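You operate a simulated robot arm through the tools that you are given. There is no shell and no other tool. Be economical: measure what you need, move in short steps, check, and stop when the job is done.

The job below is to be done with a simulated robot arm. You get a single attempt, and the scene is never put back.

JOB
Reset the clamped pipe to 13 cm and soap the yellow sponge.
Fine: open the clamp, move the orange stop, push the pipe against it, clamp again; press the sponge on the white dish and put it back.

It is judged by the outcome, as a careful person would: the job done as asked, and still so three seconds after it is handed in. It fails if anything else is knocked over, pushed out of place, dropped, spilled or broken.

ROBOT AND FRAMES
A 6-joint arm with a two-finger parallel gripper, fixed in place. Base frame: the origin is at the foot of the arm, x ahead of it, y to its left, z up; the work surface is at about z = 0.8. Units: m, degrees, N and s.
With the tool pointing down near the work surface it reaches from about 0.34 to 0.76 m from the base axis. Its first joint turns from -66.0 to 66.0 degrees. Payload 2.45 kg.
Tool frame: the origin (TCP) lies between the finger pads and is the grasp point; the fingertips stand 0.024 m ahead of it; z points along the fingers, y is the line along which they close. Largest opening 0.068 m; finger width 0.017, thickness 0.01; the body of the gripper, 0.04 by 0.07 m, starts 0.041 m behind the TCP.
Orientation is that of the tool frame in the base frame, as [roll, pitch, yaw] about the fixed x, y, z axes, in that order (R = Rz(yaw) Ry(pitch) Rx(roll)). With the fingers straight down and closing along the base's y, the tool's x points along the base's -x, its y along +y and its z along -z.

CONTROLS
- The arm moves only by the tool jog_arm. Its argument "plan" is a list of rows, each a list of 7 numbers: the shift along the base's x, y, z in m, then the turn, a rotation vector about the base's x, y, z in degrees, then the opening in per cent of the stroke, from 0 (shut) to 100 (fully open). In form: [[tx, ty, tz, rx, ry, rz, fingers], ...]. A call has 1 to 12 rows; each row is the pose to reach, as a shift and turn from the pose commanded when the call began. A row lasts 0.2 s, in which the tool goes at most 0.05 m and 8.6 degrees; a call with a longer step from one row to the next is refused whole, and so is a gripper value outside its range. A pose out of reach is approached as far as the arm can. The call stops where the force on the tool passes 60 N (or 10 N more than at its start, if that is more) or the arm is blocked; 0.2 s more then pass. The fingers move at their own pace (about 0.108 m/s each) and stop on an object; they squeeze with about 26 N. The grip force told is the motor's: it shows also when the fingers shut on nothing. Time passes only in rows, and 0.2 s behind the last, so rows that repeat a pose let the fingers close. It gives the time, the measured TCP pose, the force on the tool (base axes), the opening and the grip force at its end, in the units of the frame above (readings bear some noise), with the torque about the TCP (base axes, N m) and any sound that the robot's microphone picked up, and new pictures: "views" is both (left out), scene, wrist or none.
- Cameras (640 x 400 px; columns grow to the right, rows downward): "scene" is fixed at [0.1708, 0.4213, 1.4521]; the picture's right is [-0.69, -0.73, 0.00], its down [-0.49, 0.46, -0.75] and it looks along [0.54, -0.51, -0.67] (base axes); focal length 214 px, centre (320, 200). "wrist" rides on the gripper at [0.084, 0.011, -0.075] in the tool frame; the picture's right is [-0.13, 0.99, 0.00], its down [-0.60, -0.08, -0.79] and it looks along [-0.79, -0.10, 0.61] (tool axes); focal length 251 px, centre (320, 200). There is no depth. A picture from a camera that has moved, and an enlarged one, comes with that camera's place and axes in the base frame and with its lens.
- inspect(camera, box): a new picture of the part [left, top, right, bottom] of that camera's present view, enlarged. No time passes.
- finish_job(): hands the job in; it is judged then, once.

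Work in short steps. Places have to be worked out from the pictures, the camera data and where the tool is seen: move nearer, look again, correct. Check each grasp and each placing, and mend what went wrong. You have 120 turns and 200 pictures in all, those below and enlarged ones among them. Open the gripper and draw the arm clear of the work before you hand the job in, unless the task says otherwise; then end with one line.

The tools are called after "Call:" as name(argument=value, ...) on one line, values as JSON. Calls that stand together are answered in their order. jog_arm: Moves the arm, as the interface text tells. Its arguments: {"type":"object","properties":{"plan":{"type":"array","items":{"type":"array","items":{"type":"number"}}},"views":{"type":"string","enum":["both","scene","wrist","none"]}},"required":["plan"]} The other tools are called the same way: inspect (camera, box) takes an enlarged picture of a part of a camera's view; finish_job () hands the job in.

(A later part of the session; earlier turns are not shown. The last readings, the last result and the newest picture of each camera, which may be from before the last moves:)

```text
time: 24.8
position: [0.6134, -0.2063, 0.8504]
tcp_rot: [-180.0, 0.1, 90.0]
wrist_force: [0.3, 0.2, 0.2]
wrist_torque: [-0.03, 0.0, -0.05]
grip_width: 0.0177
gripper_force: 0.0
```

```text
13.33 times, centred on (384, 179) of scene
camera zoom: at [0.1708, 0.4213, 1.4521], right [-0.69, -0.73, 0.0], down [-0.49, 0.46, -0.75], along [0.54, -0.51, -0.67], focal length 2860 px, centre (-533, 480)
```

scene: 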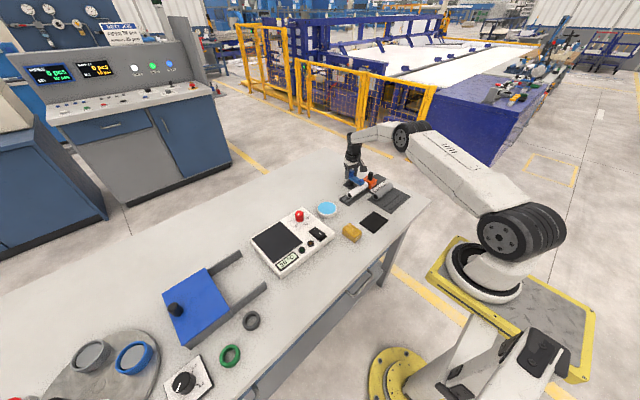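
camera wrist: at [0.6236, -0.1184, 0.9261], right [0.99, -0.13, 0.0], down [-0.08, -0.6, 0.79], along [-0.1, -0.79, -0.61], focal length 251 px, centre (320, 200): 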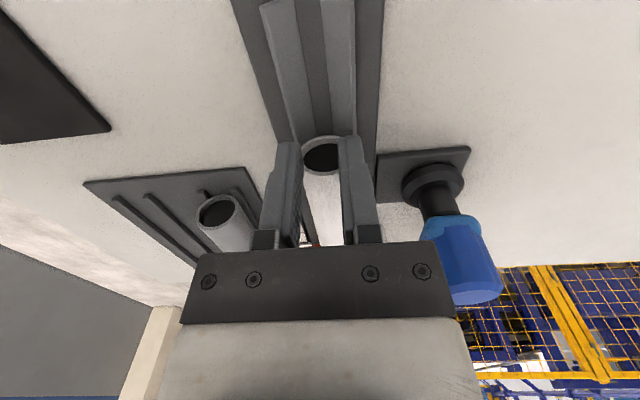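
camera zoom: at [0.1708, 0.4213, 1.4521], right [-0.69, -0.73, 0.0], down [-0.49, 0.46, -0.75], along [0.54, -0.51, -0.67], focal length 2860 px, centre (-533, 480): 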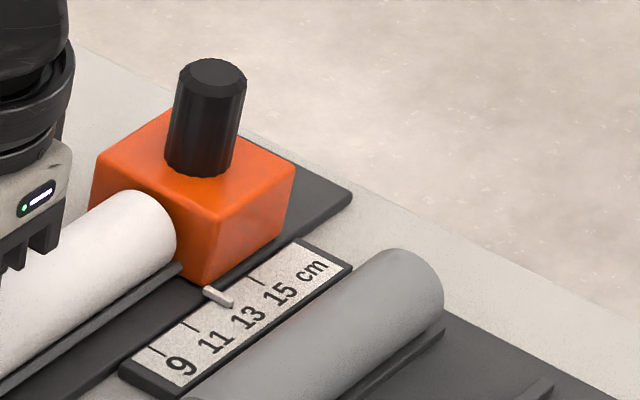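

Pointer unmoved, no force yet. Continuing in 1 mm steps.

Call:
jog_arm(plan=[[0, -0.001, 0, 0, 0, 0, 26], [0, -0.002, 0, 0, 0, 0, 26]], views="none")

Call:
inspect(camera="scene", box=[372, 172, 396, 187])

```text
time: 25.4
position: [0.6125, -0.2073, 0.8506]
tcp_rot: [179.9, 0.0, 90.1]
wrist_force: [-0.5, 0.4, 0.6]
wrist_torque: [0.03, -0.03, 0.03]
grip_width: 0.0177
gripper_force: 0.0
```

```text
16.00 times, centred on (384, 180) of scene
camera zoom: at [0.1708, 0.4213, 1.4521], right [-0.69, -0.73, 0.0], down [-0.49, 0.46, -0.75], along [0.54, -0.51, -0.67], focal length 3432 px, centre (-704, 528)
```

zoom: 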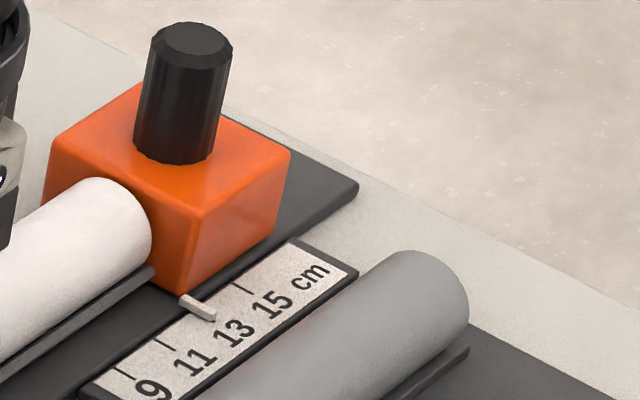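

Call:
jog_arm(plan=[[0, -0.001, 0, 0, 0, 0, 26], [0, -0.002, 0, 0, 0, 0, 26]], views="none")

Call:
inspect(camera="scene", box=[372, 172, 396, 187])

```text
time: 26.0
position: [0.6131, -0.2087, 0.8492]
tcp_rot: [-180.0, 0.0, 90.1]
wrist_force: [-0.1, 0.1, 0.4]
wrist_torque: [-0.04, -0.01, 0.01]
grip_width: 0.0178
gripper_force: 0.1
```

```text
16.00 times, centred on (384, 180) of scene
camera zoom: at [0.1708, 0.4213, 1.4521], right [-0.69, -0.73, 0.0], down [-0.49, 0.46, -0.75], along [0.54, -0.51, -0.67], focal length 3432 px, centre (-704, 528)
```

zoom: 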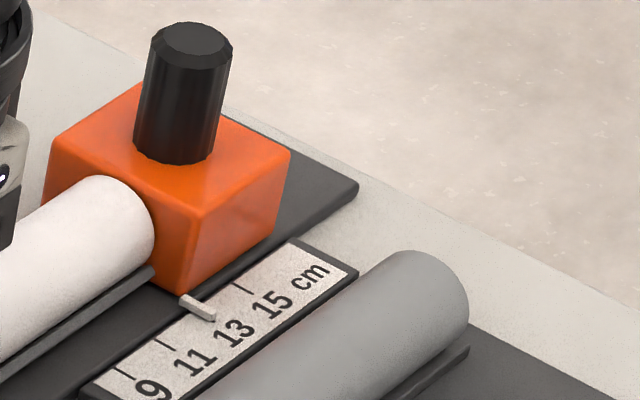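

Pipe still advancing, pointer still. Two more millimetres.

Call:
jog_arm(plan=[[0, -0.0008, 0, 0, 0, 0, 26], [0, -0.0016, 0, 0, 0, 0, 26]], views="none")

Call:
inspect(camera="scene", box=[372, 172, 396, 187])

```text
time: 26.6
position: [0.6134, -0.211, 0.85]
tcp_rot: [180.0, 0.0, 90.0]
wrist_force: [0.0, 0.3, -0.6]
wrist_torque: [0.0, -0.01, -0.02]
grip_width: 0.0175
gripper_force: 0.1
```

```text
16.00 times, centred on (384, 180) of scene
camera zoom: at [0.1708, 0.4213, 1.4521], right [-0.69, -0.73, 0.0], down [-0.49, 0.46, -0.75], along [0.54, -0.51, -0.67], focal length 3432 px, centre (-704, 528)
```

zoom: 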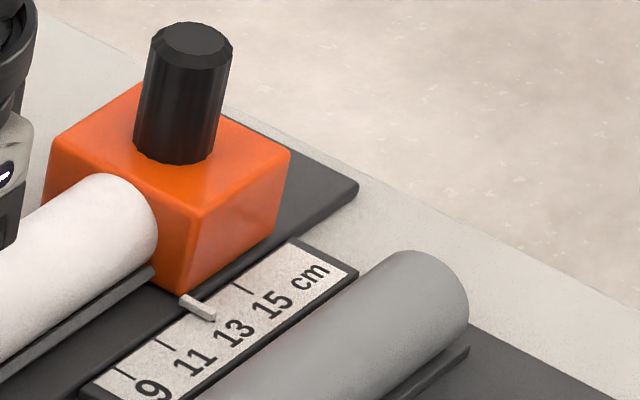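

Call:
jog_arm(plan=[[0, -0.0007, 0, 0, 0, 0, 26], [0, -0.0014, 0, 0, 0, 0, 26]], views="none")

Call:
inspect(camera="scene", box=[372, 172, 396, 187])

```text
time: 27.2
position: [0.6125, -0.2113, 0.8494]
tcp_rot: [180.0, 0.0, 90.0]
wrist_force: [-0.1, 6.8, 1.6]
wrist_torque: [0.12, 0.0, 0.0]
grip_width: 0.0178
gripper_force: 0.0
```

```text
16.00 times, centred on (384, 180) of scene
camera zoom: at [0.1707, 0.4214, 1.4521], right [-0.69, -0.73, 0.0], down [-0.49, 0.46, -0.75], along [0.54, -0.51, -0.67], focal length 3432 px, centre (-704, 528)
```

zoom: 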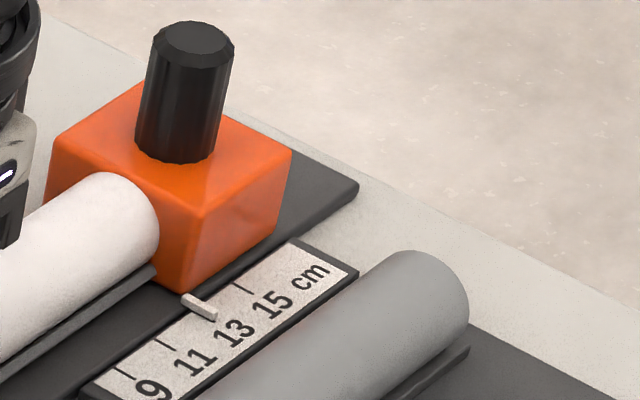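

Contact: 6.8 N on the tool, stop essentially unmoved. I'll back off, rise, and check the reading.

Call:
jog_arm(plan=[[0, 0.01, 0, 0, 0, 0, 26], [0, 0.03, 0, 0, 0, 0, 26], [0, 0.04, 0.03, 0, 0, 0, 26], [0, 0.02, 0.07, 0, 0, 8, 40], [0, 0, 0.1, 0, 0, 16, 50], [0, -0.03, 0.12, 0, 0, 24, 60], [0, -0.06, 0.12, 0, 0, 32, 60], [0, -0.09, 0.12, 0, 0, 40, 60], [0, -0.11, 0.12, 0, 0, 48, 60], [0, -0.12, 0.12, 0, 0, 56, 60], [-0.01, -0.13, 0.12, 0, 0, 64, 60], [-0.02, -0.14, 0.12, 0, 0, 72, 60]], views="none")

Call:
jog_arm(plan=[[0, 0, 0, 0, 0, 8, 60], [-0.03, 0, -0.02, 0, 0, 16, 60], [-0.04, 0.0, -0.02, 0, 0, 18, 60]], views="wrist")

Call:
inspect(camera="wrist", box=[240, 0, 440, 125])

Call:
inspect(camera="scene", box=[335, 160, 415, 210])

```text
time: 29.8
position: [0.5933, -0.3531, 0.97]
tcp_rot: [-179.9, 0.0, 162.1]
wrist_force: [0.0, -0.7, -1.0]
wrist_torque: [-0.02, 0.01, 0.0]
grip_width: 0.041
gripper_force: 0.0
```

```text
time: 30.6
position: [0.5542, -0.3537, 0.9489]
tcp_rot: [-180.0, 0.0, -179.8]
wrist_force: [1.4, 0.1, -1.0]
wrist_torque: [0.0, -0.02, -0.01]
grip_width: 0.0404
gripper_force: 0.0
camera wrist: at [0.4697, -0.3436, 1.025], right [0.13, 0.99, 0.0], down [0.6, -0.08, 0.79], along [0.79, -0.1, -0.61], focal length 251 px, centre (320, 200)
```

wrist: 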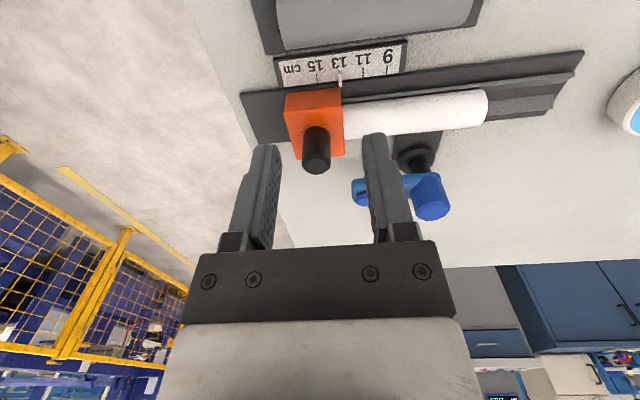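

```text
3.20 times, centred on (340, 62) of wrist
camera zoom: at [0.4697, -0.3436, 1.025], right [0.13, 0.99, 0.0], down [0.6, -0.08, 0.79], along [0.79, -0.1, -0.61], focal length 805 px, centre (256, 640)
```

zoom: 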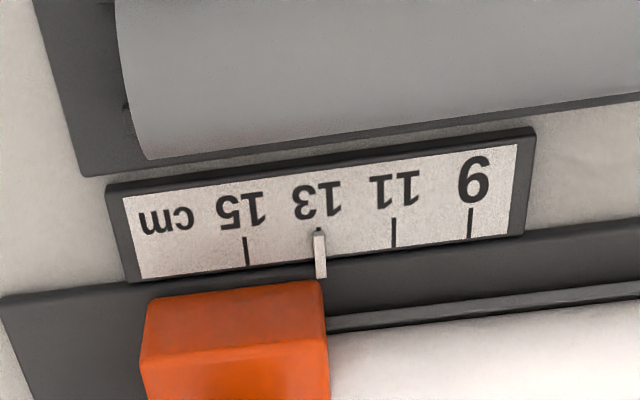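

```text
8.00 times, centred on (375, 185) of scene
camera zoom: at [0.1708, 0.4213, 1.4521], right [-0.69, -0.73, 0.0], down [-0.49, 0.46, -0.75], along [0.54, -0.51, -0.67], focal length 1716 px, centre (-120, 320)
```

zoom: 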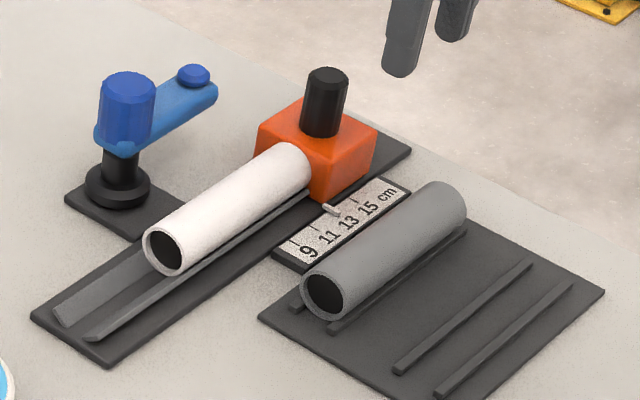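

Pointer on 13 and pipe against the stop. Now I'll return to the clamp knob with the tool turned +90° to match the open arm.

Call:
jog_arm(plan=[[0.01, 0.01, 0.02, 0, 0, 8, 70], [0.02, 0.02, 0.03, 0, 0, 16, 70], [0.035, 0.03, 0.03, 0, 0, 24, 70], [0.05, 0.04, 0.03, 0, 0, 32, 70], [0.065, 0.05, 0.03, 0, 0, 40, 70], [0.08, 0.06, 0.03, 0, 0, 48, 70], [0.095, 0.07, 0.03, 0, 0, 56, 70], [0.11, 0.08, 0.03, 0, 0, 64, 70], [0.12, 0.0927, 0.02, 0, 0, 72, 70], [0.1283, 0.0927, 0.01, 0, 0, 80, 70], [0.1283, 0.0927, 0, 0, 0, 88, 70], [0.1283, 0.0927, -0.01, 0, 0, 90, 70]], views="wrist")

```text
time: 33.2
position: [0.683, -0.2593, 0.9397]
tcp_rot: [180.0, 0.0, -89.9]
wrist_force: [0.1, 0.1, -0.8]
wrist_torque: [-0.03, 0.01, -0.01]
grip_width: 0.0476
gripper_force: 0.1
camera wrist: at [0.6721, -0.344, 1.0164], right [-0.99, 0.13, 0.0], down [0.08, 0.6, 0.79], along [0.1, 0.79, -0.61], focal length 251 px, centre (320, 200)
```

wrist: 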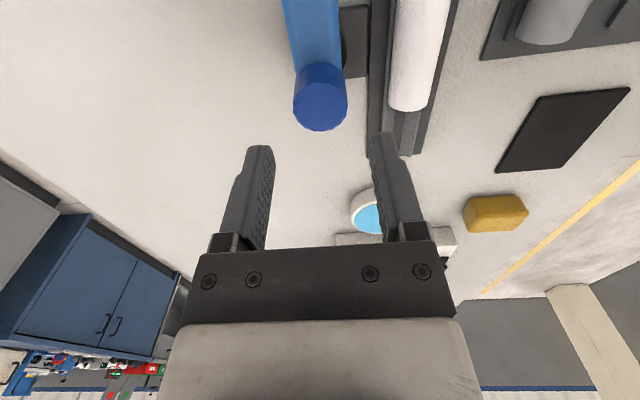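

Aligned with the knob; descending and gripping.

Call:
jog_arm(plan=[[0, -0.001, -0.03, 0, 0, 0, 70], [0, -0.001, -0.055, 0, 0, 0, 70], [0, -0.001, -0.069, 0, 0, 0, 70], [0, -0.001, -0.069, 0, 0, 0, 40], [0, -0.001, -0.069, 0, 0, 0, 20], [0, -0.001, -0.069, 0, 0, 0, 20]], views="wrist")

```text
time: 34.6
position: [0.6827, -0.2614, 0.8701]
tcp_rot: [-179.9, -0.1, -90.0]
wrist_force: [24.1, -3.8, -9.5]
wrist_torque: [-0.22, 0.63, -0.11]
grip_width: 0.0317
gripper_force: 44.5
camera wrist: at [0.6715, -0.3452, 0.9464], right [-0.99, 0.13, 0.0], down [0.08, 0.61, 0.79], along [0.1, 0.79, -0.61], focal length 251 px, centre (320, 200)
```

wrist: 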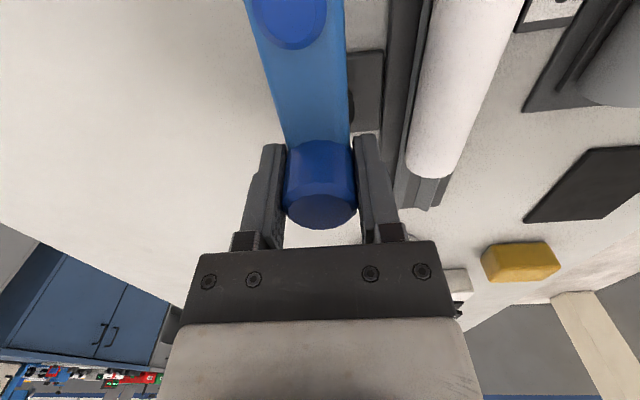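

Knob gripped as before. I'll swing the arm back toward the pipe, 60° first, easing the side load.

Call:
jog_arm(plan=[[0.002, -0.001, 0, 0, 0, -8, 20], [0.002, -0.001, 0, 0, 0, -16, 20], [0.002, -0.001, 0, 0, 0, -24, 20], [0.002, -0.001, 0, 0, 0, -32, 20], [0.002, -0.001, 0, 0, 0, -40, 20], [0.002, -0.001, 0, 0, 0, -48, 20], [0.002, -0.001, 0, 0, 0, -56, 20], [0.002, -0.001, 0, 0, 0, -62, 20]], views="none")

Call:
inspect(camera="scene", box=[335, 160, 415, 210])

```text
time: 36.4
position: [0.6826, -0.2612, 0.8721]
tcp_rot: [179.7, -0.3, -152.1]
wrist_force: [-27.5, 24.1, 3.5]
wrist_torque: [-0.47, -1.65, 0.09]
grip_width: 0.032
gripper_force: 44.9
```

```text
8.00 times, centred on (375, 185) of scene
camera zoom: at [0.1699, 0.4219, 1.452], right [-0.69, -0.73, 0.0], down [-0.48, 0.46, -0.75], along [0.54, -0.51, -0.67], focal length 1716 px, centre (-120, 320)
```

zoom: 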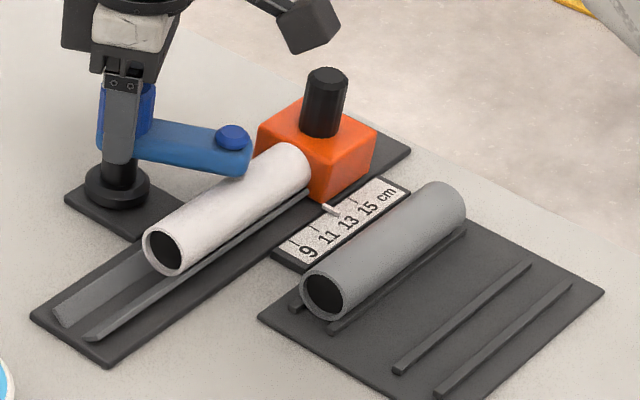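

Swinging as expected. Now the last 28°, plus a few degrees to seat it against its closed limit.

Call:
jog_arm(plan=[[-0.002, 0.001, 0, 0, 0, -7, 20], [-0.002, 0.001, 0, 0, 0, -14, 20], [-0.002, 0.001, 0, 0, 0, -21, 20], [-0.002, 0.001, 0, 0, 0, -26, 20], [-0.002, 0.001, 0, 0, 0, -30, 20]], views="wrist")

Call:
inspect(camera="scene", box=[335, 160, 415, 210])

```text
time: 37.6
position: [0.6801, -0.2598, 0.8717]
tcp_rot: [179.9, -0.1, 178.0]
wrist_force: [-8.2, 22.5, -7.9]
wrist_torque: [-0.78, -0.31, 0.64]
grip_width: 0.0316
gripper_force: 44.8
camera wrist: at [0.5979, -0.2463, 0.9468], right [0.16, 0.99, 0.0], down [0.6, -0.1, 0.79], along [0.78, -0.13, -0.61], focal length 251 px, centre (320, 200)
```

wrist: 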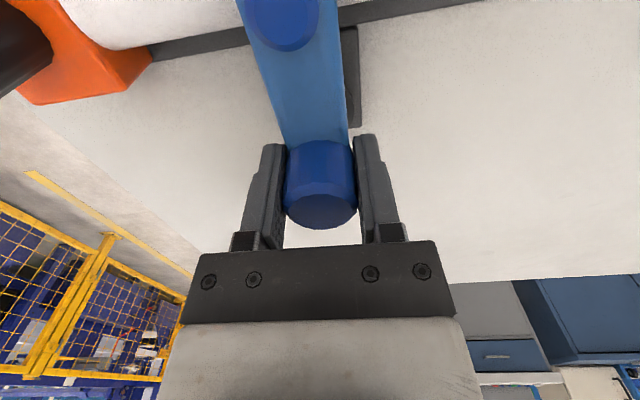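

```text
8.00 times, centred on (375, 185) of scene
camera zoom: at [0.1707, 0.4218, 1.452], right [-0.69, -0.73, 0.0], down [-0.49, 0.46, -0.75], along [0.54, -0.51, -0.67], focal length 1716 px, centre (-120, 320)
```

zoom: 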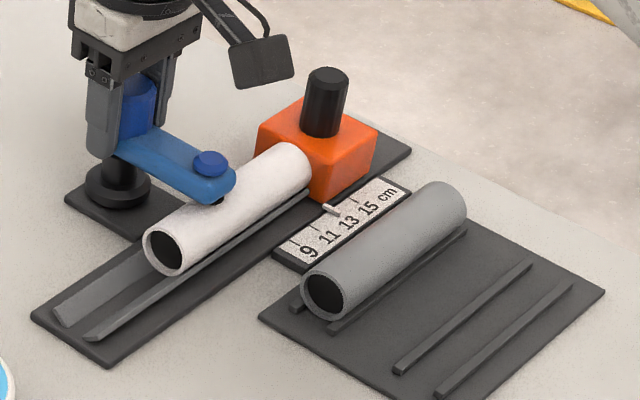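

Torque is rising: it's at the closed limit. A small extra nudge, then release and rise.

Call:
jog_arm(plan=[[0, -0.001, 0, 0, 0, -4, 20], [0, -0.001, 0, 0, 0, -4, 20], [0, -0.001, 0, 0, 0, 0, 20], [0, -0.001, 0, 0, 0, 0, 60], [0, -0.001, 0, 0, 0, 0, 70], [0, -0.001, 0.04, 0, 0, 0, 70], [0, -0.001, 0.08, 0, 0, 0, 70], [-0.04, -0.02, 0.1, 0, 0, 0, 70], [-0.08, -0.04, 0.1, 0, 0, 0, 70], [-0.12, -0.06, 0.1, 0, 0, 0, 70]], views="wrist")

Call:
inspect(camera="wrist", box=[240, 0, 440, 125])

Call:
inspect(camera="scene", box=[335, 160, 415, 210])

```text
time: 39.8
position: [0.5625, -0.3225, 0.9709]
tcp_rot: [-180.0, 0.0, 178.0]
wrist_force: [-0.6, -0.2, 0.1]
wrist_torque: [0.0, -0.03, 0.0]
grip_width: 0.0478
gripper_force: 0.1
camera wrist: at [0.478, -0.3079, 1.0465], right [0.16, 0.99, 0.0], down [0.6, -0.1, 0.79], along [0.78, -0.13, -0.61], focal length 251 px, centre (320, 200)
```

wrist: 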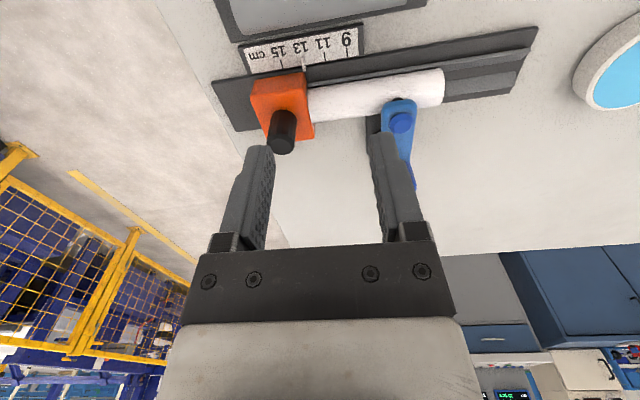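

```text
3.20 times, centred on (340, 62) of wrist
camera zoom: at [0.478, -0.3079, 1.0465], right [0.16, 0.99, 0.0], down [0.6, -0.1, 0.79], along [0.78, -0.13, -0.61], focal length 805 px, centre (256, 640)
```

zoom: 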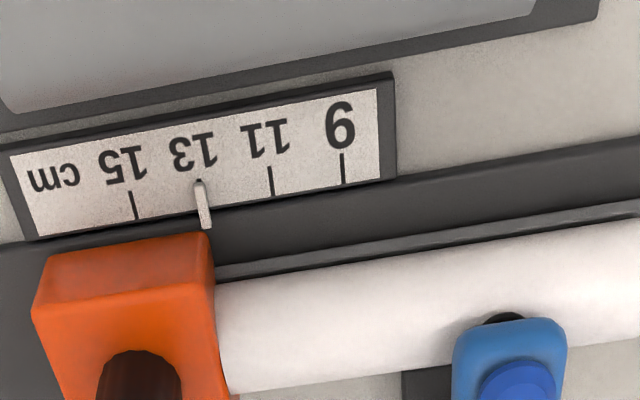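

```text
8.00 times, centred on (375, 185) of scene
camera zoom: at [0.1707, 0.4213, 1.4521], right [-0.69, -0.73, 0.0], down [-0.49, 0.46, -0.75], along [0.54, -0.51, -0.67], focal length 1716 px, centre (-120, 320)
```

zoom: 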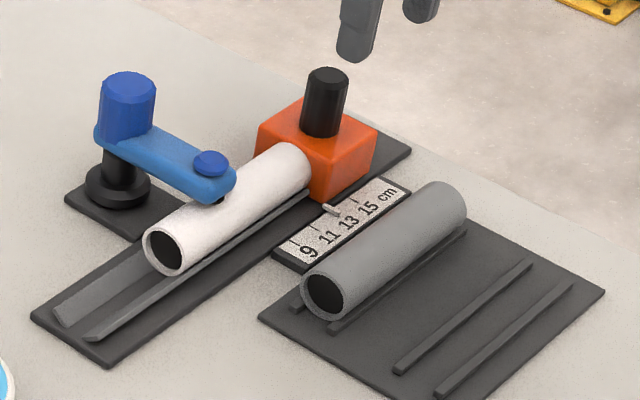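

Clamped again at the same arm angle, pointer on 13, pipe touching. Next: the sponge. I'll move over to look at it.

Call:
jog_arm(plan=[[-0.015, 0.038, 0.02, 0, 0, 2, 100], [-0.03, 0.076, 0.02, 0, 0, 2, 100], [-0.045, 0.114, 0.02, 0, 0, 2, 100], [-0.06, 0.152, 0.02, 0, 0, 2, 100], [-0.075, 0.19, 0.02, 0, 0, 2, 100], [-0.09, 0.228, 0.02, 0, 0, 2, 100], [-0.105, 0.266, 0.02, 0, 0, 2, 100], [-0.1225, 0.3025, 0.02, 0, 0, 2, 100], [-0.1225, 0.3025, 0.02, 0, 0, 2, 100]])

Call:
inspect(camera="wrist", box=[200, 0, 440, 150])

Call:
inspect(camera="scene", box=[308, 195, 404, 255])

```text
time: 41.8
position: [0.4399, -0.0181, 0.9927]
tcp_rot: [180.0, 0.1, 179.9]
wrist_force: [-0.1, -0.3, -1.2]
wrist_torque: [-0.01, -0.01, -0.01]
grip_width: 0.0681
gripper_force: 0.1
camera wrist: at [0.3554, -0.0073, 1.0685], right [0.13, 0.99, 0.0], down [0.6, -0.08, 0.79], along [0.79, -0.1, -0.61], focal length 251 px, centre (320, 200)
```

scene: 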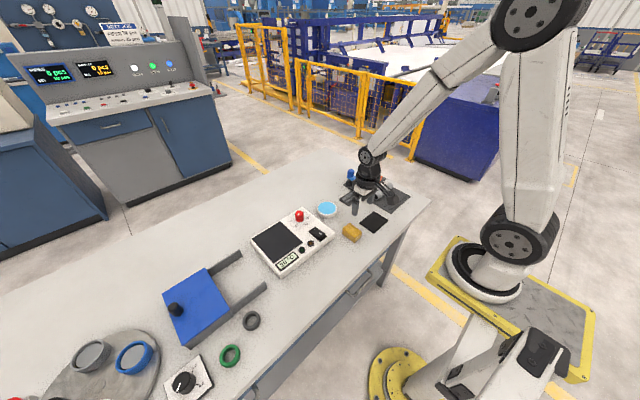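
wrist: 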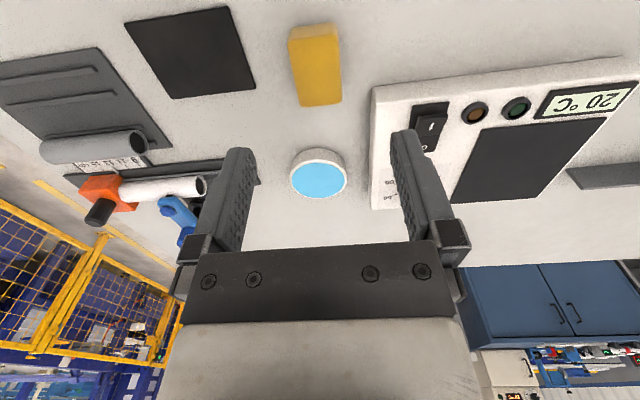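

```text
2.67 times, centred on (320, 75) of wrist
camera zoom: at [0.3554, -0.0073, 1.0685], right [0.13, 0.99, 0.0], down [0.6, -0.08, 0.79], along [0.79, -0.1, -0.61], focal length 670 px, centre (320, 533)
```

zoom: 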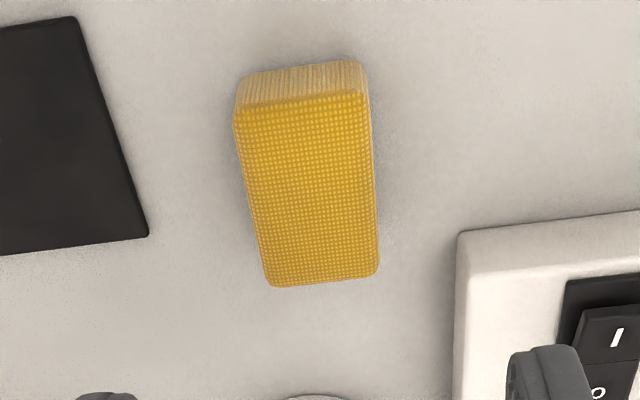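

```text
6.67 times, centred on (356, 225) of scene
camera zoom: at [0.1707, 0.4213, 1.4521], right [-0.69, -0.73, 0.0], down [-0.49, 0.46, -0.75], along [0.54, -0.51, -0.67], focal length 1430 px, centre (80, 33)
```

zoom: 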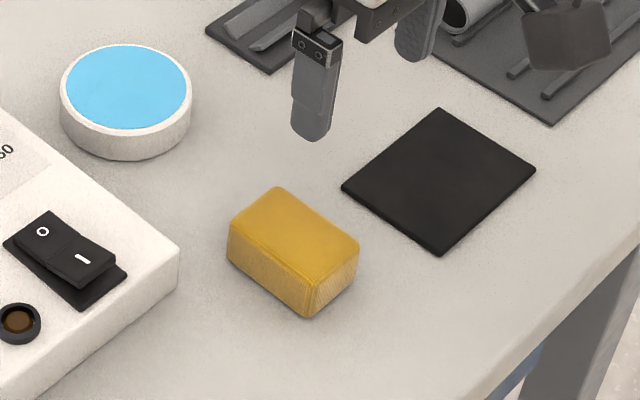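

Sponge: x 0.441–0.502, y −0.046–−0.002, top z≈0.832, square to the axes. Dish is at about (0.615,-0.042), top ≈0.828. I'll descend over the sponge centre.

Call:
jog_arm(plan=[[0.015, -0.003, -0.03, 0, 0, 0, 100], [0.031, -0.006, -0.06, 0, 0, 0, 100], [0.031, -0.006, -0.09, 0, 0, 0, 100], [0.031, -0.006, -0.12, 0, 0, 0, 100], [0.031, -0.006, -0.14, 0, 0, 0, 100], [0.031, -0.006, -0.157, 0, 0, 0, 100]])

Call:
inspect(camera="scene", box=[308, 195, 404, 255])

```text
time: 43.2
position: [0.4683, -0.0241, 0.8334]
tcp_rot: [-179.9, 0.0, 180.0]
wrist_force: [1.0, -0.4, 1.2]
wrist_torque: [-0.02, 0.03, -0.02]
grip_width: 0.0681
gripper_force: 0.1
camera wrist: at [0.3849, -0.0136, 0.9081], right [0.13, 0.99, 0.0], down [0.6, -0.08, 0.79], along [0.79, -0.1, -0.61], focal length 251 px, centre (320, 200)
```

scene: 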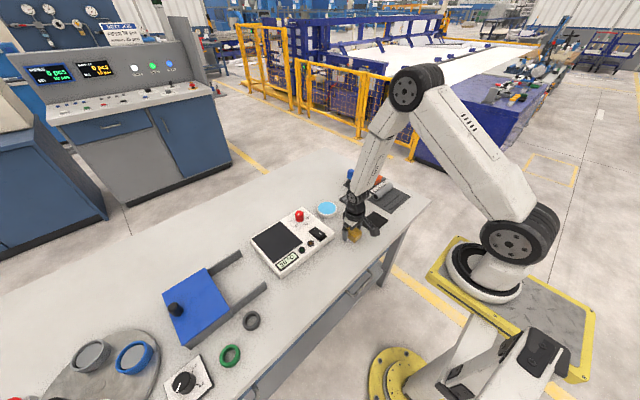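
wrist: 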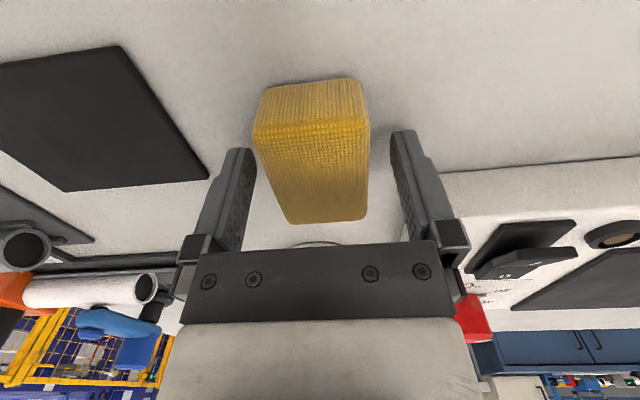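

```text
6.67 times, centred on (356, 225) of scene
camera zoom: at [0.1708, 0.4213, 1.4521], right [-0.69, -0.73, 0.0], down [-0.49, 0.46, -0.75], along [0.54, -0.51, -0.67], focal length 1430 px, centre (80, 33)
```

zoom: 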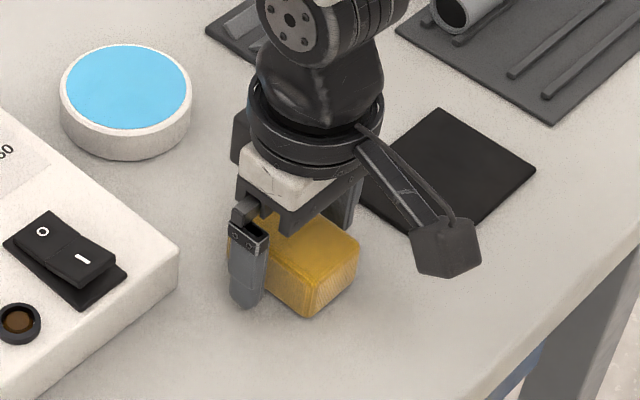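

The sponge is centred between the fingers (y≈-0.024). Closing.

Call:
jog_arm(plan=[[0, 0, 0.002, 0, 0, 0, 70], [0, 0, 0.002, 0, 0, 0, 50], [0, 0, 0.002, 0, 0, 0, 45], [0, 0, 0.002, 0, 0, 0, 45]], views="wrist")

```text
time: 44.2
position: [0.4692, -0.0259, 0.8363]
tcp_rot: [-180.0, -0.1, 180.0]
wrist_force: [-0.8, -0.1, -0.1]
wrist_torque: [0.02, 0.0, 0.0]
grip_width: 0.0441
gripper_force: 26.2
camera wrist: at [0.3852, -0.0137, 0.911], right [0.13, 0.99, 0.0], down [0.6, -0.08, 0.79], along [0.79, -0.1, -0.61], focal length 251 px, centre (320, 200)
```

wrist: 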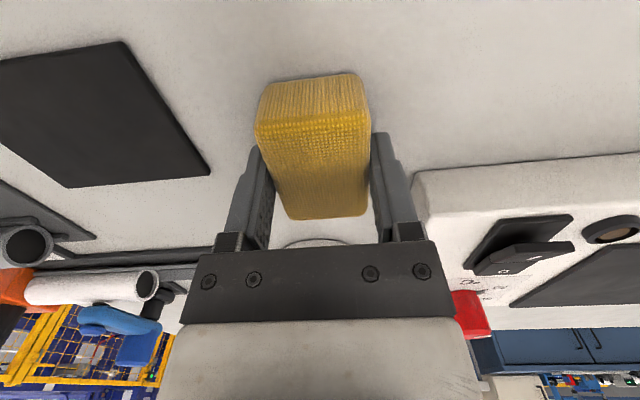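

Firm grip at 0.044 m. Lifting 6 cm and moving over the dish.

Call:
jog_arm(plan=[[0, 0, 0.03, 0, 0, 0, 45], [0, 0, 0.06, 0, 0, 0, 45], [0.036, -0.004, 0.065, 0, 0, 0, 45], [0.072, -0.008, 0.065, 0, 0, 0, 45], [0.108, -0.013, 0.065, 0, 0, 0, 45], [0.144, -0.017, 0.065, 0, 0, 0, 45], [0.144, -0.017, 0.055, 0, 0, 0, 45]], views="wrist")

Call:
inspect(camera="scene", box=[290, 165, 386, 225])

```text
time: 45.8
position: [0.6144, -0.0411, 0.8913]
tcp_rot: [-180.0, 0.0, 179.9]
wrist_force: [0.1, -0.1, 0.4]
wrist_torque: [0.02, -0.03, 0.01]
grip_width: 0.0306
gripper_force: 0.0
camera wrist: at [0.5304, -0.0312, 0.9677], right [0.13, 0.99, 0.0], down [0.6, -0.08, 0.79], along [0.79, -0.1, -0.61], focal length 251 px, centre (320, 200)
```

wrist: 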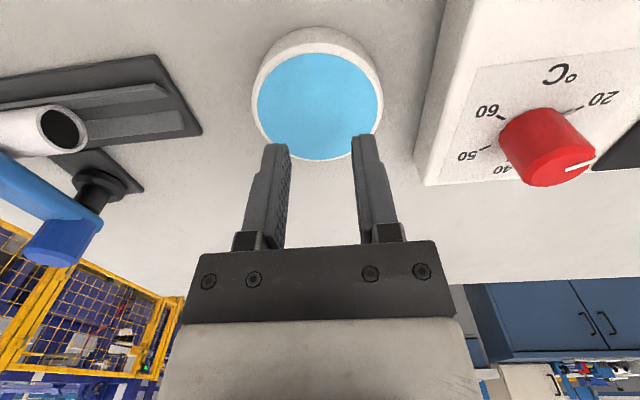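

```text
6.67 times, centred on (338, 195) of scene
camera zoom: at [0.1708, 0.4213, 1.4521], right [-0.69, -0.73, 0.0], down [-0.49, 0.46, -0.75], along [0.54, -0.51, -0.67], focal length 1430 px, centre (200, 233)
```

zoom: 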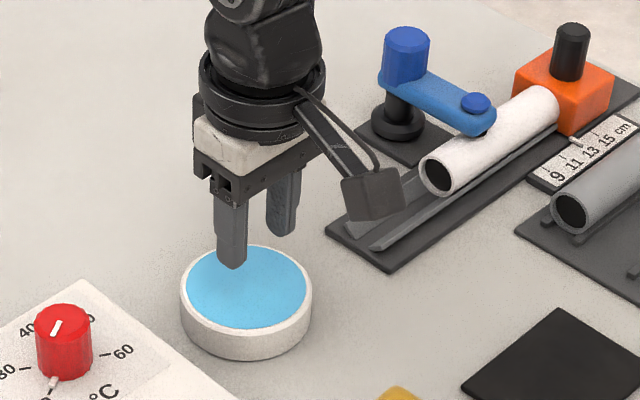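

The sponge slipped out. Checking where it lies.

Call:
inspect(camera="scene", box=[308, 195, 404, 255])

```text
6.67 times, centred on (356, 225) of scene
camera zoom: at [0.1708, 0.4213, 1.4521], right [-0.69, -0.73, 0.0], down [-0.49, 0.46, -0.75], along [0.54, -0.51, -0.67], focal length 1430 px, centre (80, 33)
```

zoom: 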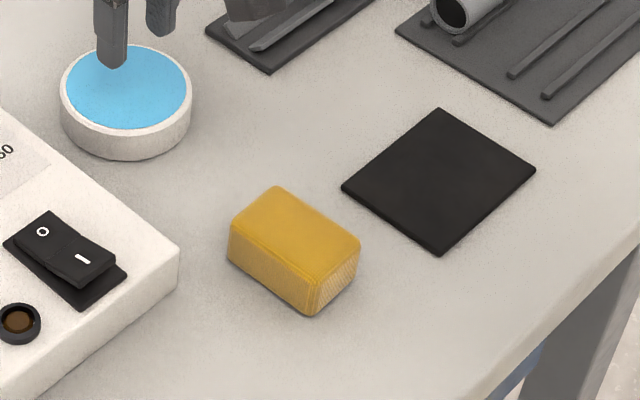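

The sponge is still in its place; I gripped too high on it. I'll go back and grip deeper with full squeeze.

Call:
jog_arm(plan=[[-0.036, 0.004, 0.02, 0, 0, 0, 80], [-0.072, 0.008, 0.02, 0, 0, 0, 100], [-0.108, 0.013, 0.02, 0, 0, 0, 100], [-0.144, 0.016, 0.02, 0, 0, 0, 100], [-0.144, 0.016, -0.01, 0, 0, 0, 100], [-0.144, 0.016, -0.04, 0, 0, 0, 100], [-0.144, 0.016, -0.062, 0, 0, 0, 100], [-0.144, 0.016, -0.062, 0, 0, 0, 100]], views="wrist")

```text
time: 47.6
position: [0.4705, -0.0246, 0.83]
tcp_rot: [-179.9, 0.1, -180.0]
wrist_force: [-0.1, -0.9, -0.2]
wrist_torque: [0.02, 0.03, 0.0]
grip_width: 0.068
gripper_force: 0.1
camera wrist: at [0.3858, -0.015, 0.9061], right [0.13, 0.99, 0.0], down [0.6, -0.08, 0.79], along [0.79, -0.1, -0.61], focal length 251 px, centre (320, 200)
```

wrist: 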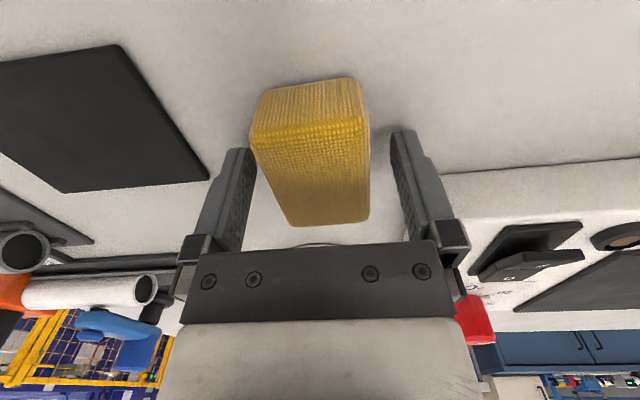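

Call:
jog_arm(plan=[[0, 0, -0.002, 0, 0, 0, 70], [0, 0, -0.002, 0, 0, 0, 40], [0, 0, -0.002, 0, 0, 0, 10], [0, 0, -0.002, 0, 0, 0, 0], [0, 0, -0.002, 0, 0, 0, 0], [0, 0, 0.002, 0, 0, 0, 0], [0, 0, 0.007, 0, 0, 0, 0], [0, 0, 0.015, 0, 0, 0, 0]], views="wrist")

Call:
inspect(camera="scene", box=[308, 195, 404, 255])

```text
time: 49.4
position: [0.4694, -0.0258, 0.8453]
tcp_rot: [180.0, -0.1, 180.0]
wrist_force: [-0.4, 0.8, -1.3]
wrist_torque: [0.01, 0.0, -0.03]
grip_width: 0.0443
gripper_force: 25.2
camera wrist: at [0.386, -0.0151, 0.9206], right [0.13, 0.99, 0.0], down [0.6, -0.08, 0.79], along [0.79, -0.1, -0.61], focal length 251 px, centre (320, 200)
```

wrist: 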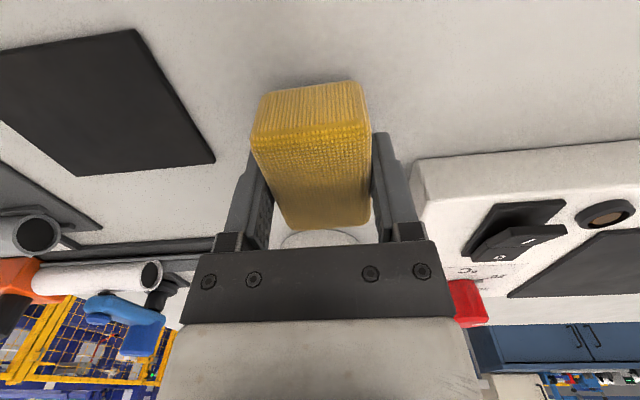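

```text
6.67 times, centred on (356, 225) of scene
camera zoom: at [0.1708, 0.4213, 1.4521], right [-0.69, -0.73, 0.0], down [-0.49, 0.46, -0.75], along [0.54, -0.51, -0.67], focal length 1430 px, centre (80, 33)
```

zoom: 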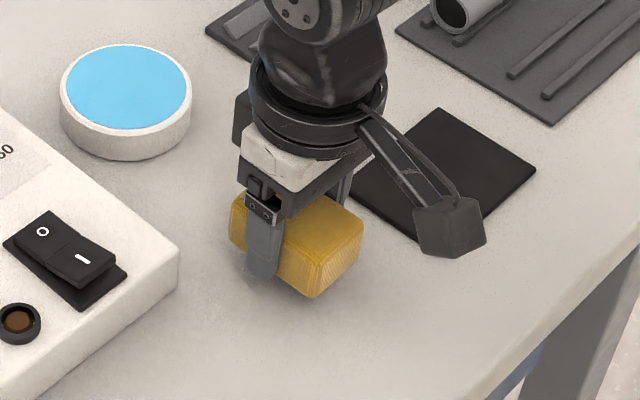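

The sponge is off the table and held (0.044 m). Carrying it gently over the dish.

Call:
jog_arm(plan=[[0, 0, 0.012, 0, 0, 0, 0], [0, 0, 0.027, 0, 0, 0, 0], [0.01, -0.001, 0.04, 0, 0, 0, 0], [0.03, -0.004, 0.045, 0, 0, 0, 0], [0.055, -0.007, 0.045, 0, 0, 0, 0], [0.08, -0.01, 0.045, 0, 0, 0, 0], [0.105, -0.013, 0.045, 0, 0, 0, 0], [0.128, -0.016, 0.045, 0, 0, 0, 0], [0.14, -0.018, 0.045, 0, 0, 0, 0], [0.145, -0.018, 0.04, 0, 0, 0, 0], [0.145, -0.018, 0.035, 0, 0, 0, 0]], views="wrist")

Call:
inspect(camera="scene", box=[290, 165, 386, 225])

```text
time: 51.8
position: [0.6152, -0.0457, 0.8795]
tcp_rot: [-180.0, 0.0, -179.9]
wrist_force: [0.2, -0.2, 0.6]
wrist_torque: [0.0, 0.0, 0.02]
grip_width: 0.0444
gripper_force: 25.7
camera wrist: at [0.5312, -0.0337, 0.9555], right [0.13, 0.99, 0.0], down [0.6, -0.08, 0.79], along [0.79, -0.1, -0.61], focal length 251 px, centre (320, 200)
```

wrist: 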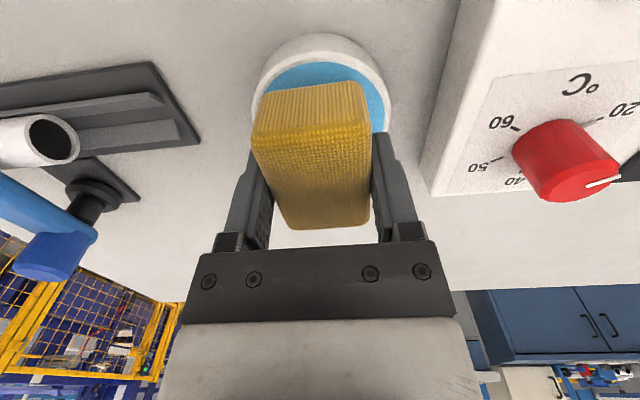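

```text
6.67 times, centred on (338, 195) of scene
camera zoom: at [0.1708, 0.4213, 1.4521], right [-0.69, -0.73, 0.0], down [-0.49, 0.46, -0.75], along [0.54, -0.51, -0.67], focal length 1430 px, centre (200, 233)
```

zoom: 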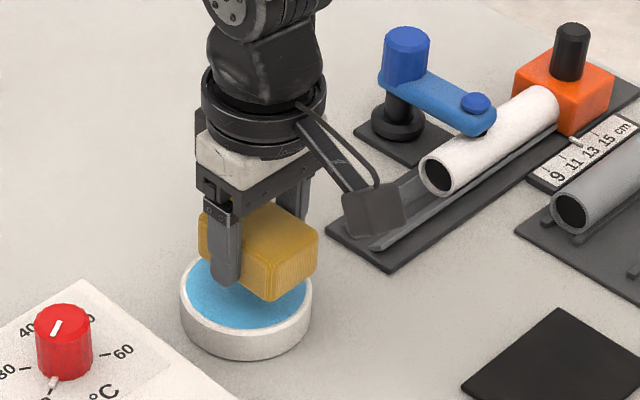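

Held and centred above the dish. Lowering in small steps to find contact.

Call:
jog_arm(plan=[[0.001, 0.001, -0.008, 0, 0, 0, 0], [0.001, 0.001, -0.014, 0, 0, 0, 0], [0.001, 0.001, -0.018, 0, 0, 0, 0], [0.001, 0.001, -0.021, 0, 0, 0, 0]], views="none")

Call:
inspect(camera="scene", box=[290, 165, 386, 225])

```text
time: 52.8
position: [0.6179, -0.0418, 0.8595]
tcp_rot: [180.0, 0.0, -180.0]
wrist_force: [-0.2, 0.4, 0.7]
wrist_torque: [0.0, 0.03, -0.03]
grip_width: 0.044
gripper_force: 26.1
```

```text
6.67 times, centred on (338, 195) of scene
camera zoom: at [0.1708, 0.4213, 1.4521], right [-0.69, -0.73, 0.0], down [-0.49, 0.46, -0.75], along [0.54, -0.51, -0.67], focal length 1430 px, centre (200, 233)
```

zoom: 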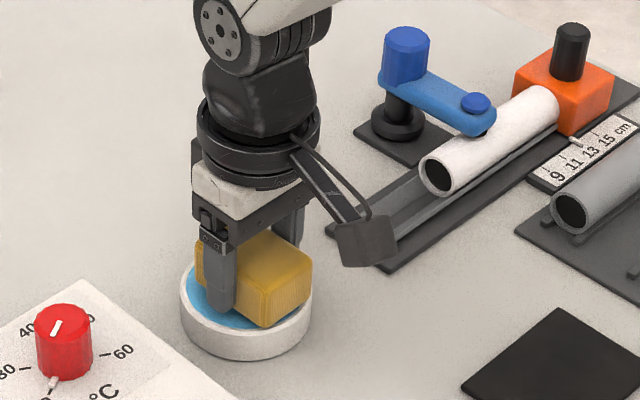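

Nearly touching; continuing in 1.5 mm steps.

Call:
jog_arm(plan=[[0, 0, -0.0015, 0, 0, 0, 0], [0, 0, -0.003, 0, 0, 0, 0], [0, 0, -0.0045, 0, 0, 0, 0]], views="none")

```text
time: 53.6
position: [0.6156, -0.0419, 0.8542]
tcp_rot: [-179.9, 0.0, 180.0]
wrist_force: [-5.6, -0.2, 13.5]
wrist_torque: [-0.09, 0.29, 0.01]
grip_width: 0.0439
gripper_force: 25.7
```

Contact: 13.5 N. Press a touch more and hold.

Call:
jog_arm(plan=[[0, 0, -0.001, 0, 0, 0, 0], [0, 0, -0.001, 0, 0, 0, 0], [0, 0, -0.001, 0, 0, 0, 0], [0, 0, -0.001, 0, 0, 0, 0]], views="none")

Call:
inspect(camera="scene", box=[290, 165, 386, 225])

```text
time: 54.6
position: [0.6177, -0.0433, 0.8543]
tcp_rot: [179.9, 0.3, -179.9]
wrist_force: [-6.9, 3.1, 31.0]
wrist_torque: [-0.03, 0.37, -0.03]
grip_width: 0.0441
gripper_force: 26.1
```

```text
6.67 times, centred on (338, 195) of scene
camera zoom: at [0.17, 0.4214, 1.4522], right [-0.69, -0.73, 0.0], down [-0.48, 0.46, -0.75], along [0.54, -0.51, -0.67], focal length 1430 px, centre (200, 233)
```

zoom: 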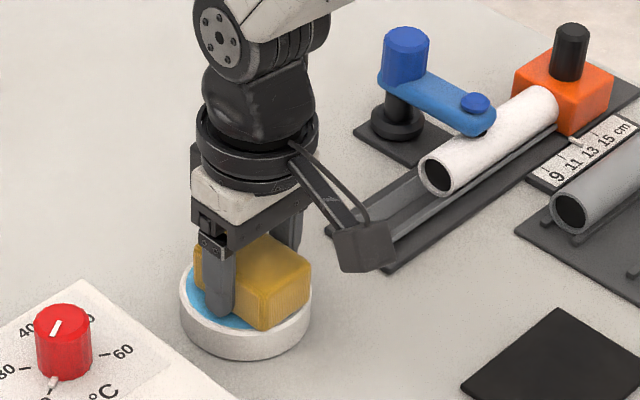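

Pressed with about 31 N for nearly a second. Lifting straight up and checking.

Call:
jog_arm(plan=[[0, 0, 0.003, 0, 0, 0, 0], [0, 0, 0.01, 0, 0, 0, 0], [0, 0, 0.02, 0, 0, 0, 0], [0, 0, 0.03, 0, 0, 0, 0], [0, 0, 0.037, 0, 0, 0, 0]], views="wrist")

Call:
inspect(camera="scene", box=[290, 165, 386, 225])

```text
time: 55.8
position: [0.6168, -0.0418, 0.8903]
tcp_rot: [179.9, -0.2, -179.9]
wrist_force: [-0.1, 0.2, 0.2]
wrist_torque: [0.02, 0.0, 0.03]
grip_width: 0.0443
gripper_force: 26.2
camera wrist: at [0.5321, -0.0308, 0.9659], right [0.13, 0.99, 0.0], down [0.6, -0.08, 0.79], along [0.79, -0.1, -0.61], focal length 251 px, centre (320, 200)
```

wrist: 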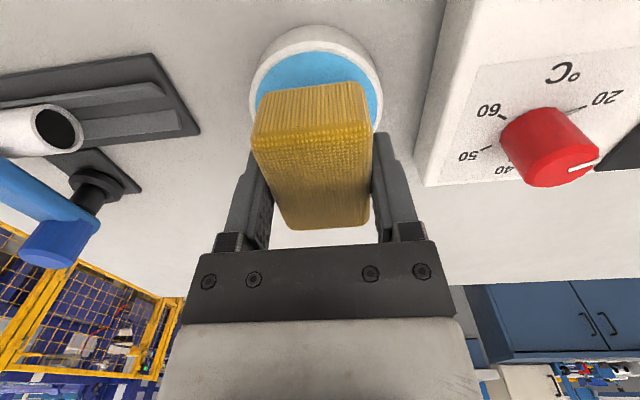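

```text
6.67 times, centred on (338, 195) of scene
camera zoom: at [0.1708, 0.4213, 1.4521], right [-0.69, -0.73, 0.0], down [-0.49, 0.46, -0.75], along [0.54, -0.51, -0.67], focal length 1430 px, centre (200, 233)
```

zoom: 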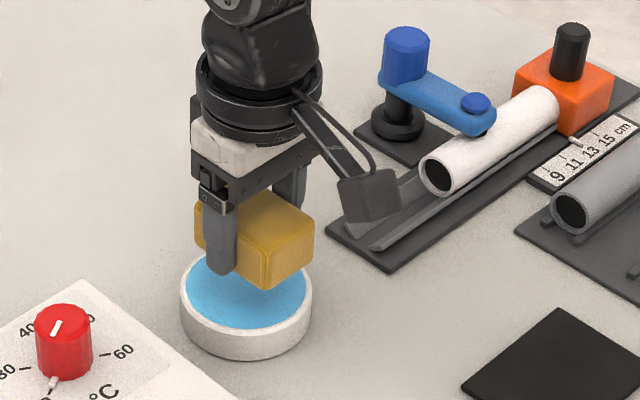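

Sponge held, dish unmoved. Carrying it back over its original place.

Call:
jog_arm(plan=[[-0.01, 0.001, 0.003, 0, 0, 0, 0], [-0.03, 0.004, 0.003, 0, 0, 0, 0], [-0.055, 0.007, 0.003, 0, 0, 0, 0], [-0.08, 0.01, 0.003, 0, 0, 0, 0], [-0.105, 0.013, 0.003, 0, 0, 0, 0], [-0.128, 0.016, 0.003, 0, 0, 0, 0], [-0.141, 0.017, 0, 0, 0, 0, 0], [-0.146, 0.017, -0.012, 0, 0, 0, 0], [-0.146, 0.017, -0.027, 0, 0, 0, 0], [-0.146, 0.017, -0.04, 0, 0, 0, 0], [-0.146, 0.017, -0.05, 0, 0, 0, 0], [-0.146, 0.017, -0.056, 0, 0, 0, 0]], views="wrist")

Call:
inspect(camera="scene", box=[308, 195, 404, 255])

```text
time: 58.4
position: [0.4708, -0.025, 0.8334]
tcp_rot: [180.0, 0.0, -180.0]
wrist_force: [-0.6, -0.1, -0.5]
wrist_torque: [0.02, -0.01, 0.04]
grip_width: 0.044
gripper_force: 26.0
camera wrist: at [0.3857, -0.0143, 0.9092], right [0.13, 0.99, 0.0], down [0.6, -0.08, 0.79], along [0.79, -0.1, -0.61], focal length 251 px, centre (320, 200)
```

wrist: 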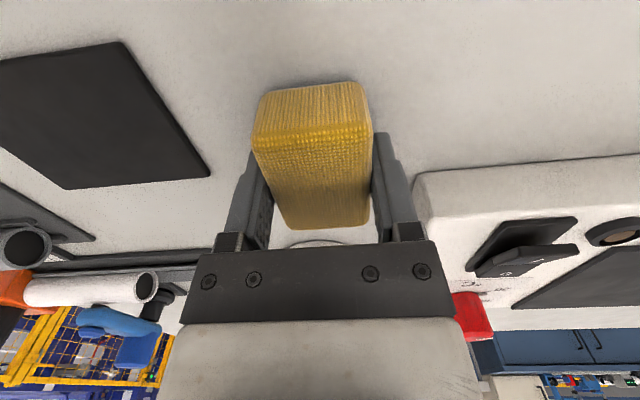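

```text
6.67 times, centred on (356, 225) of scene
camera zoom: at [0.1708, 0.4213, 1.4521], right [-0.69, -0.73, 0.0], down [-0.49, 0.46, -0.75], along [0.54, -0.51, -0.67], focal length 1430 px, centre (80, 33)
```

zoom: 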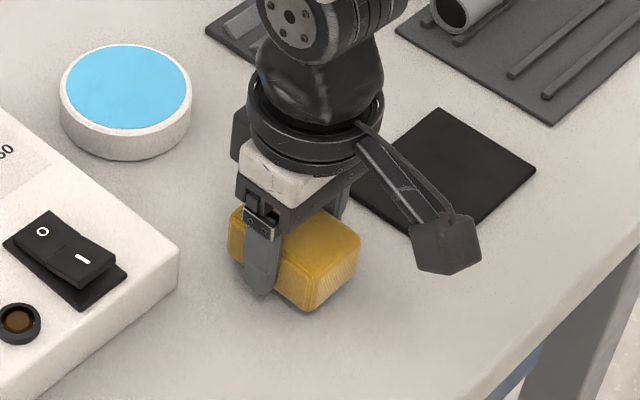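

About 5 mm above its spot. Lowering to touch.

Call:
jog_arm(plan=[[0, 0, -0.002, 0, 0, 0, 0], [0, 0, -0.004, 0, 0, 0, 0], [0, 0, -0.0055, 0, 0, 0, 0]], views="none")

```text
time: 59.2
position: [0.4718, -0.0255, 0.8281]
tcp_rot: [-180.0, 0.0, -179.9]
wrist_force: [-1.1, 0.3, 2.8]
wrist_torque: [-0.01, -0.02, -0.01]
grip_width: 0.0441
gripper_force: 26.1
```

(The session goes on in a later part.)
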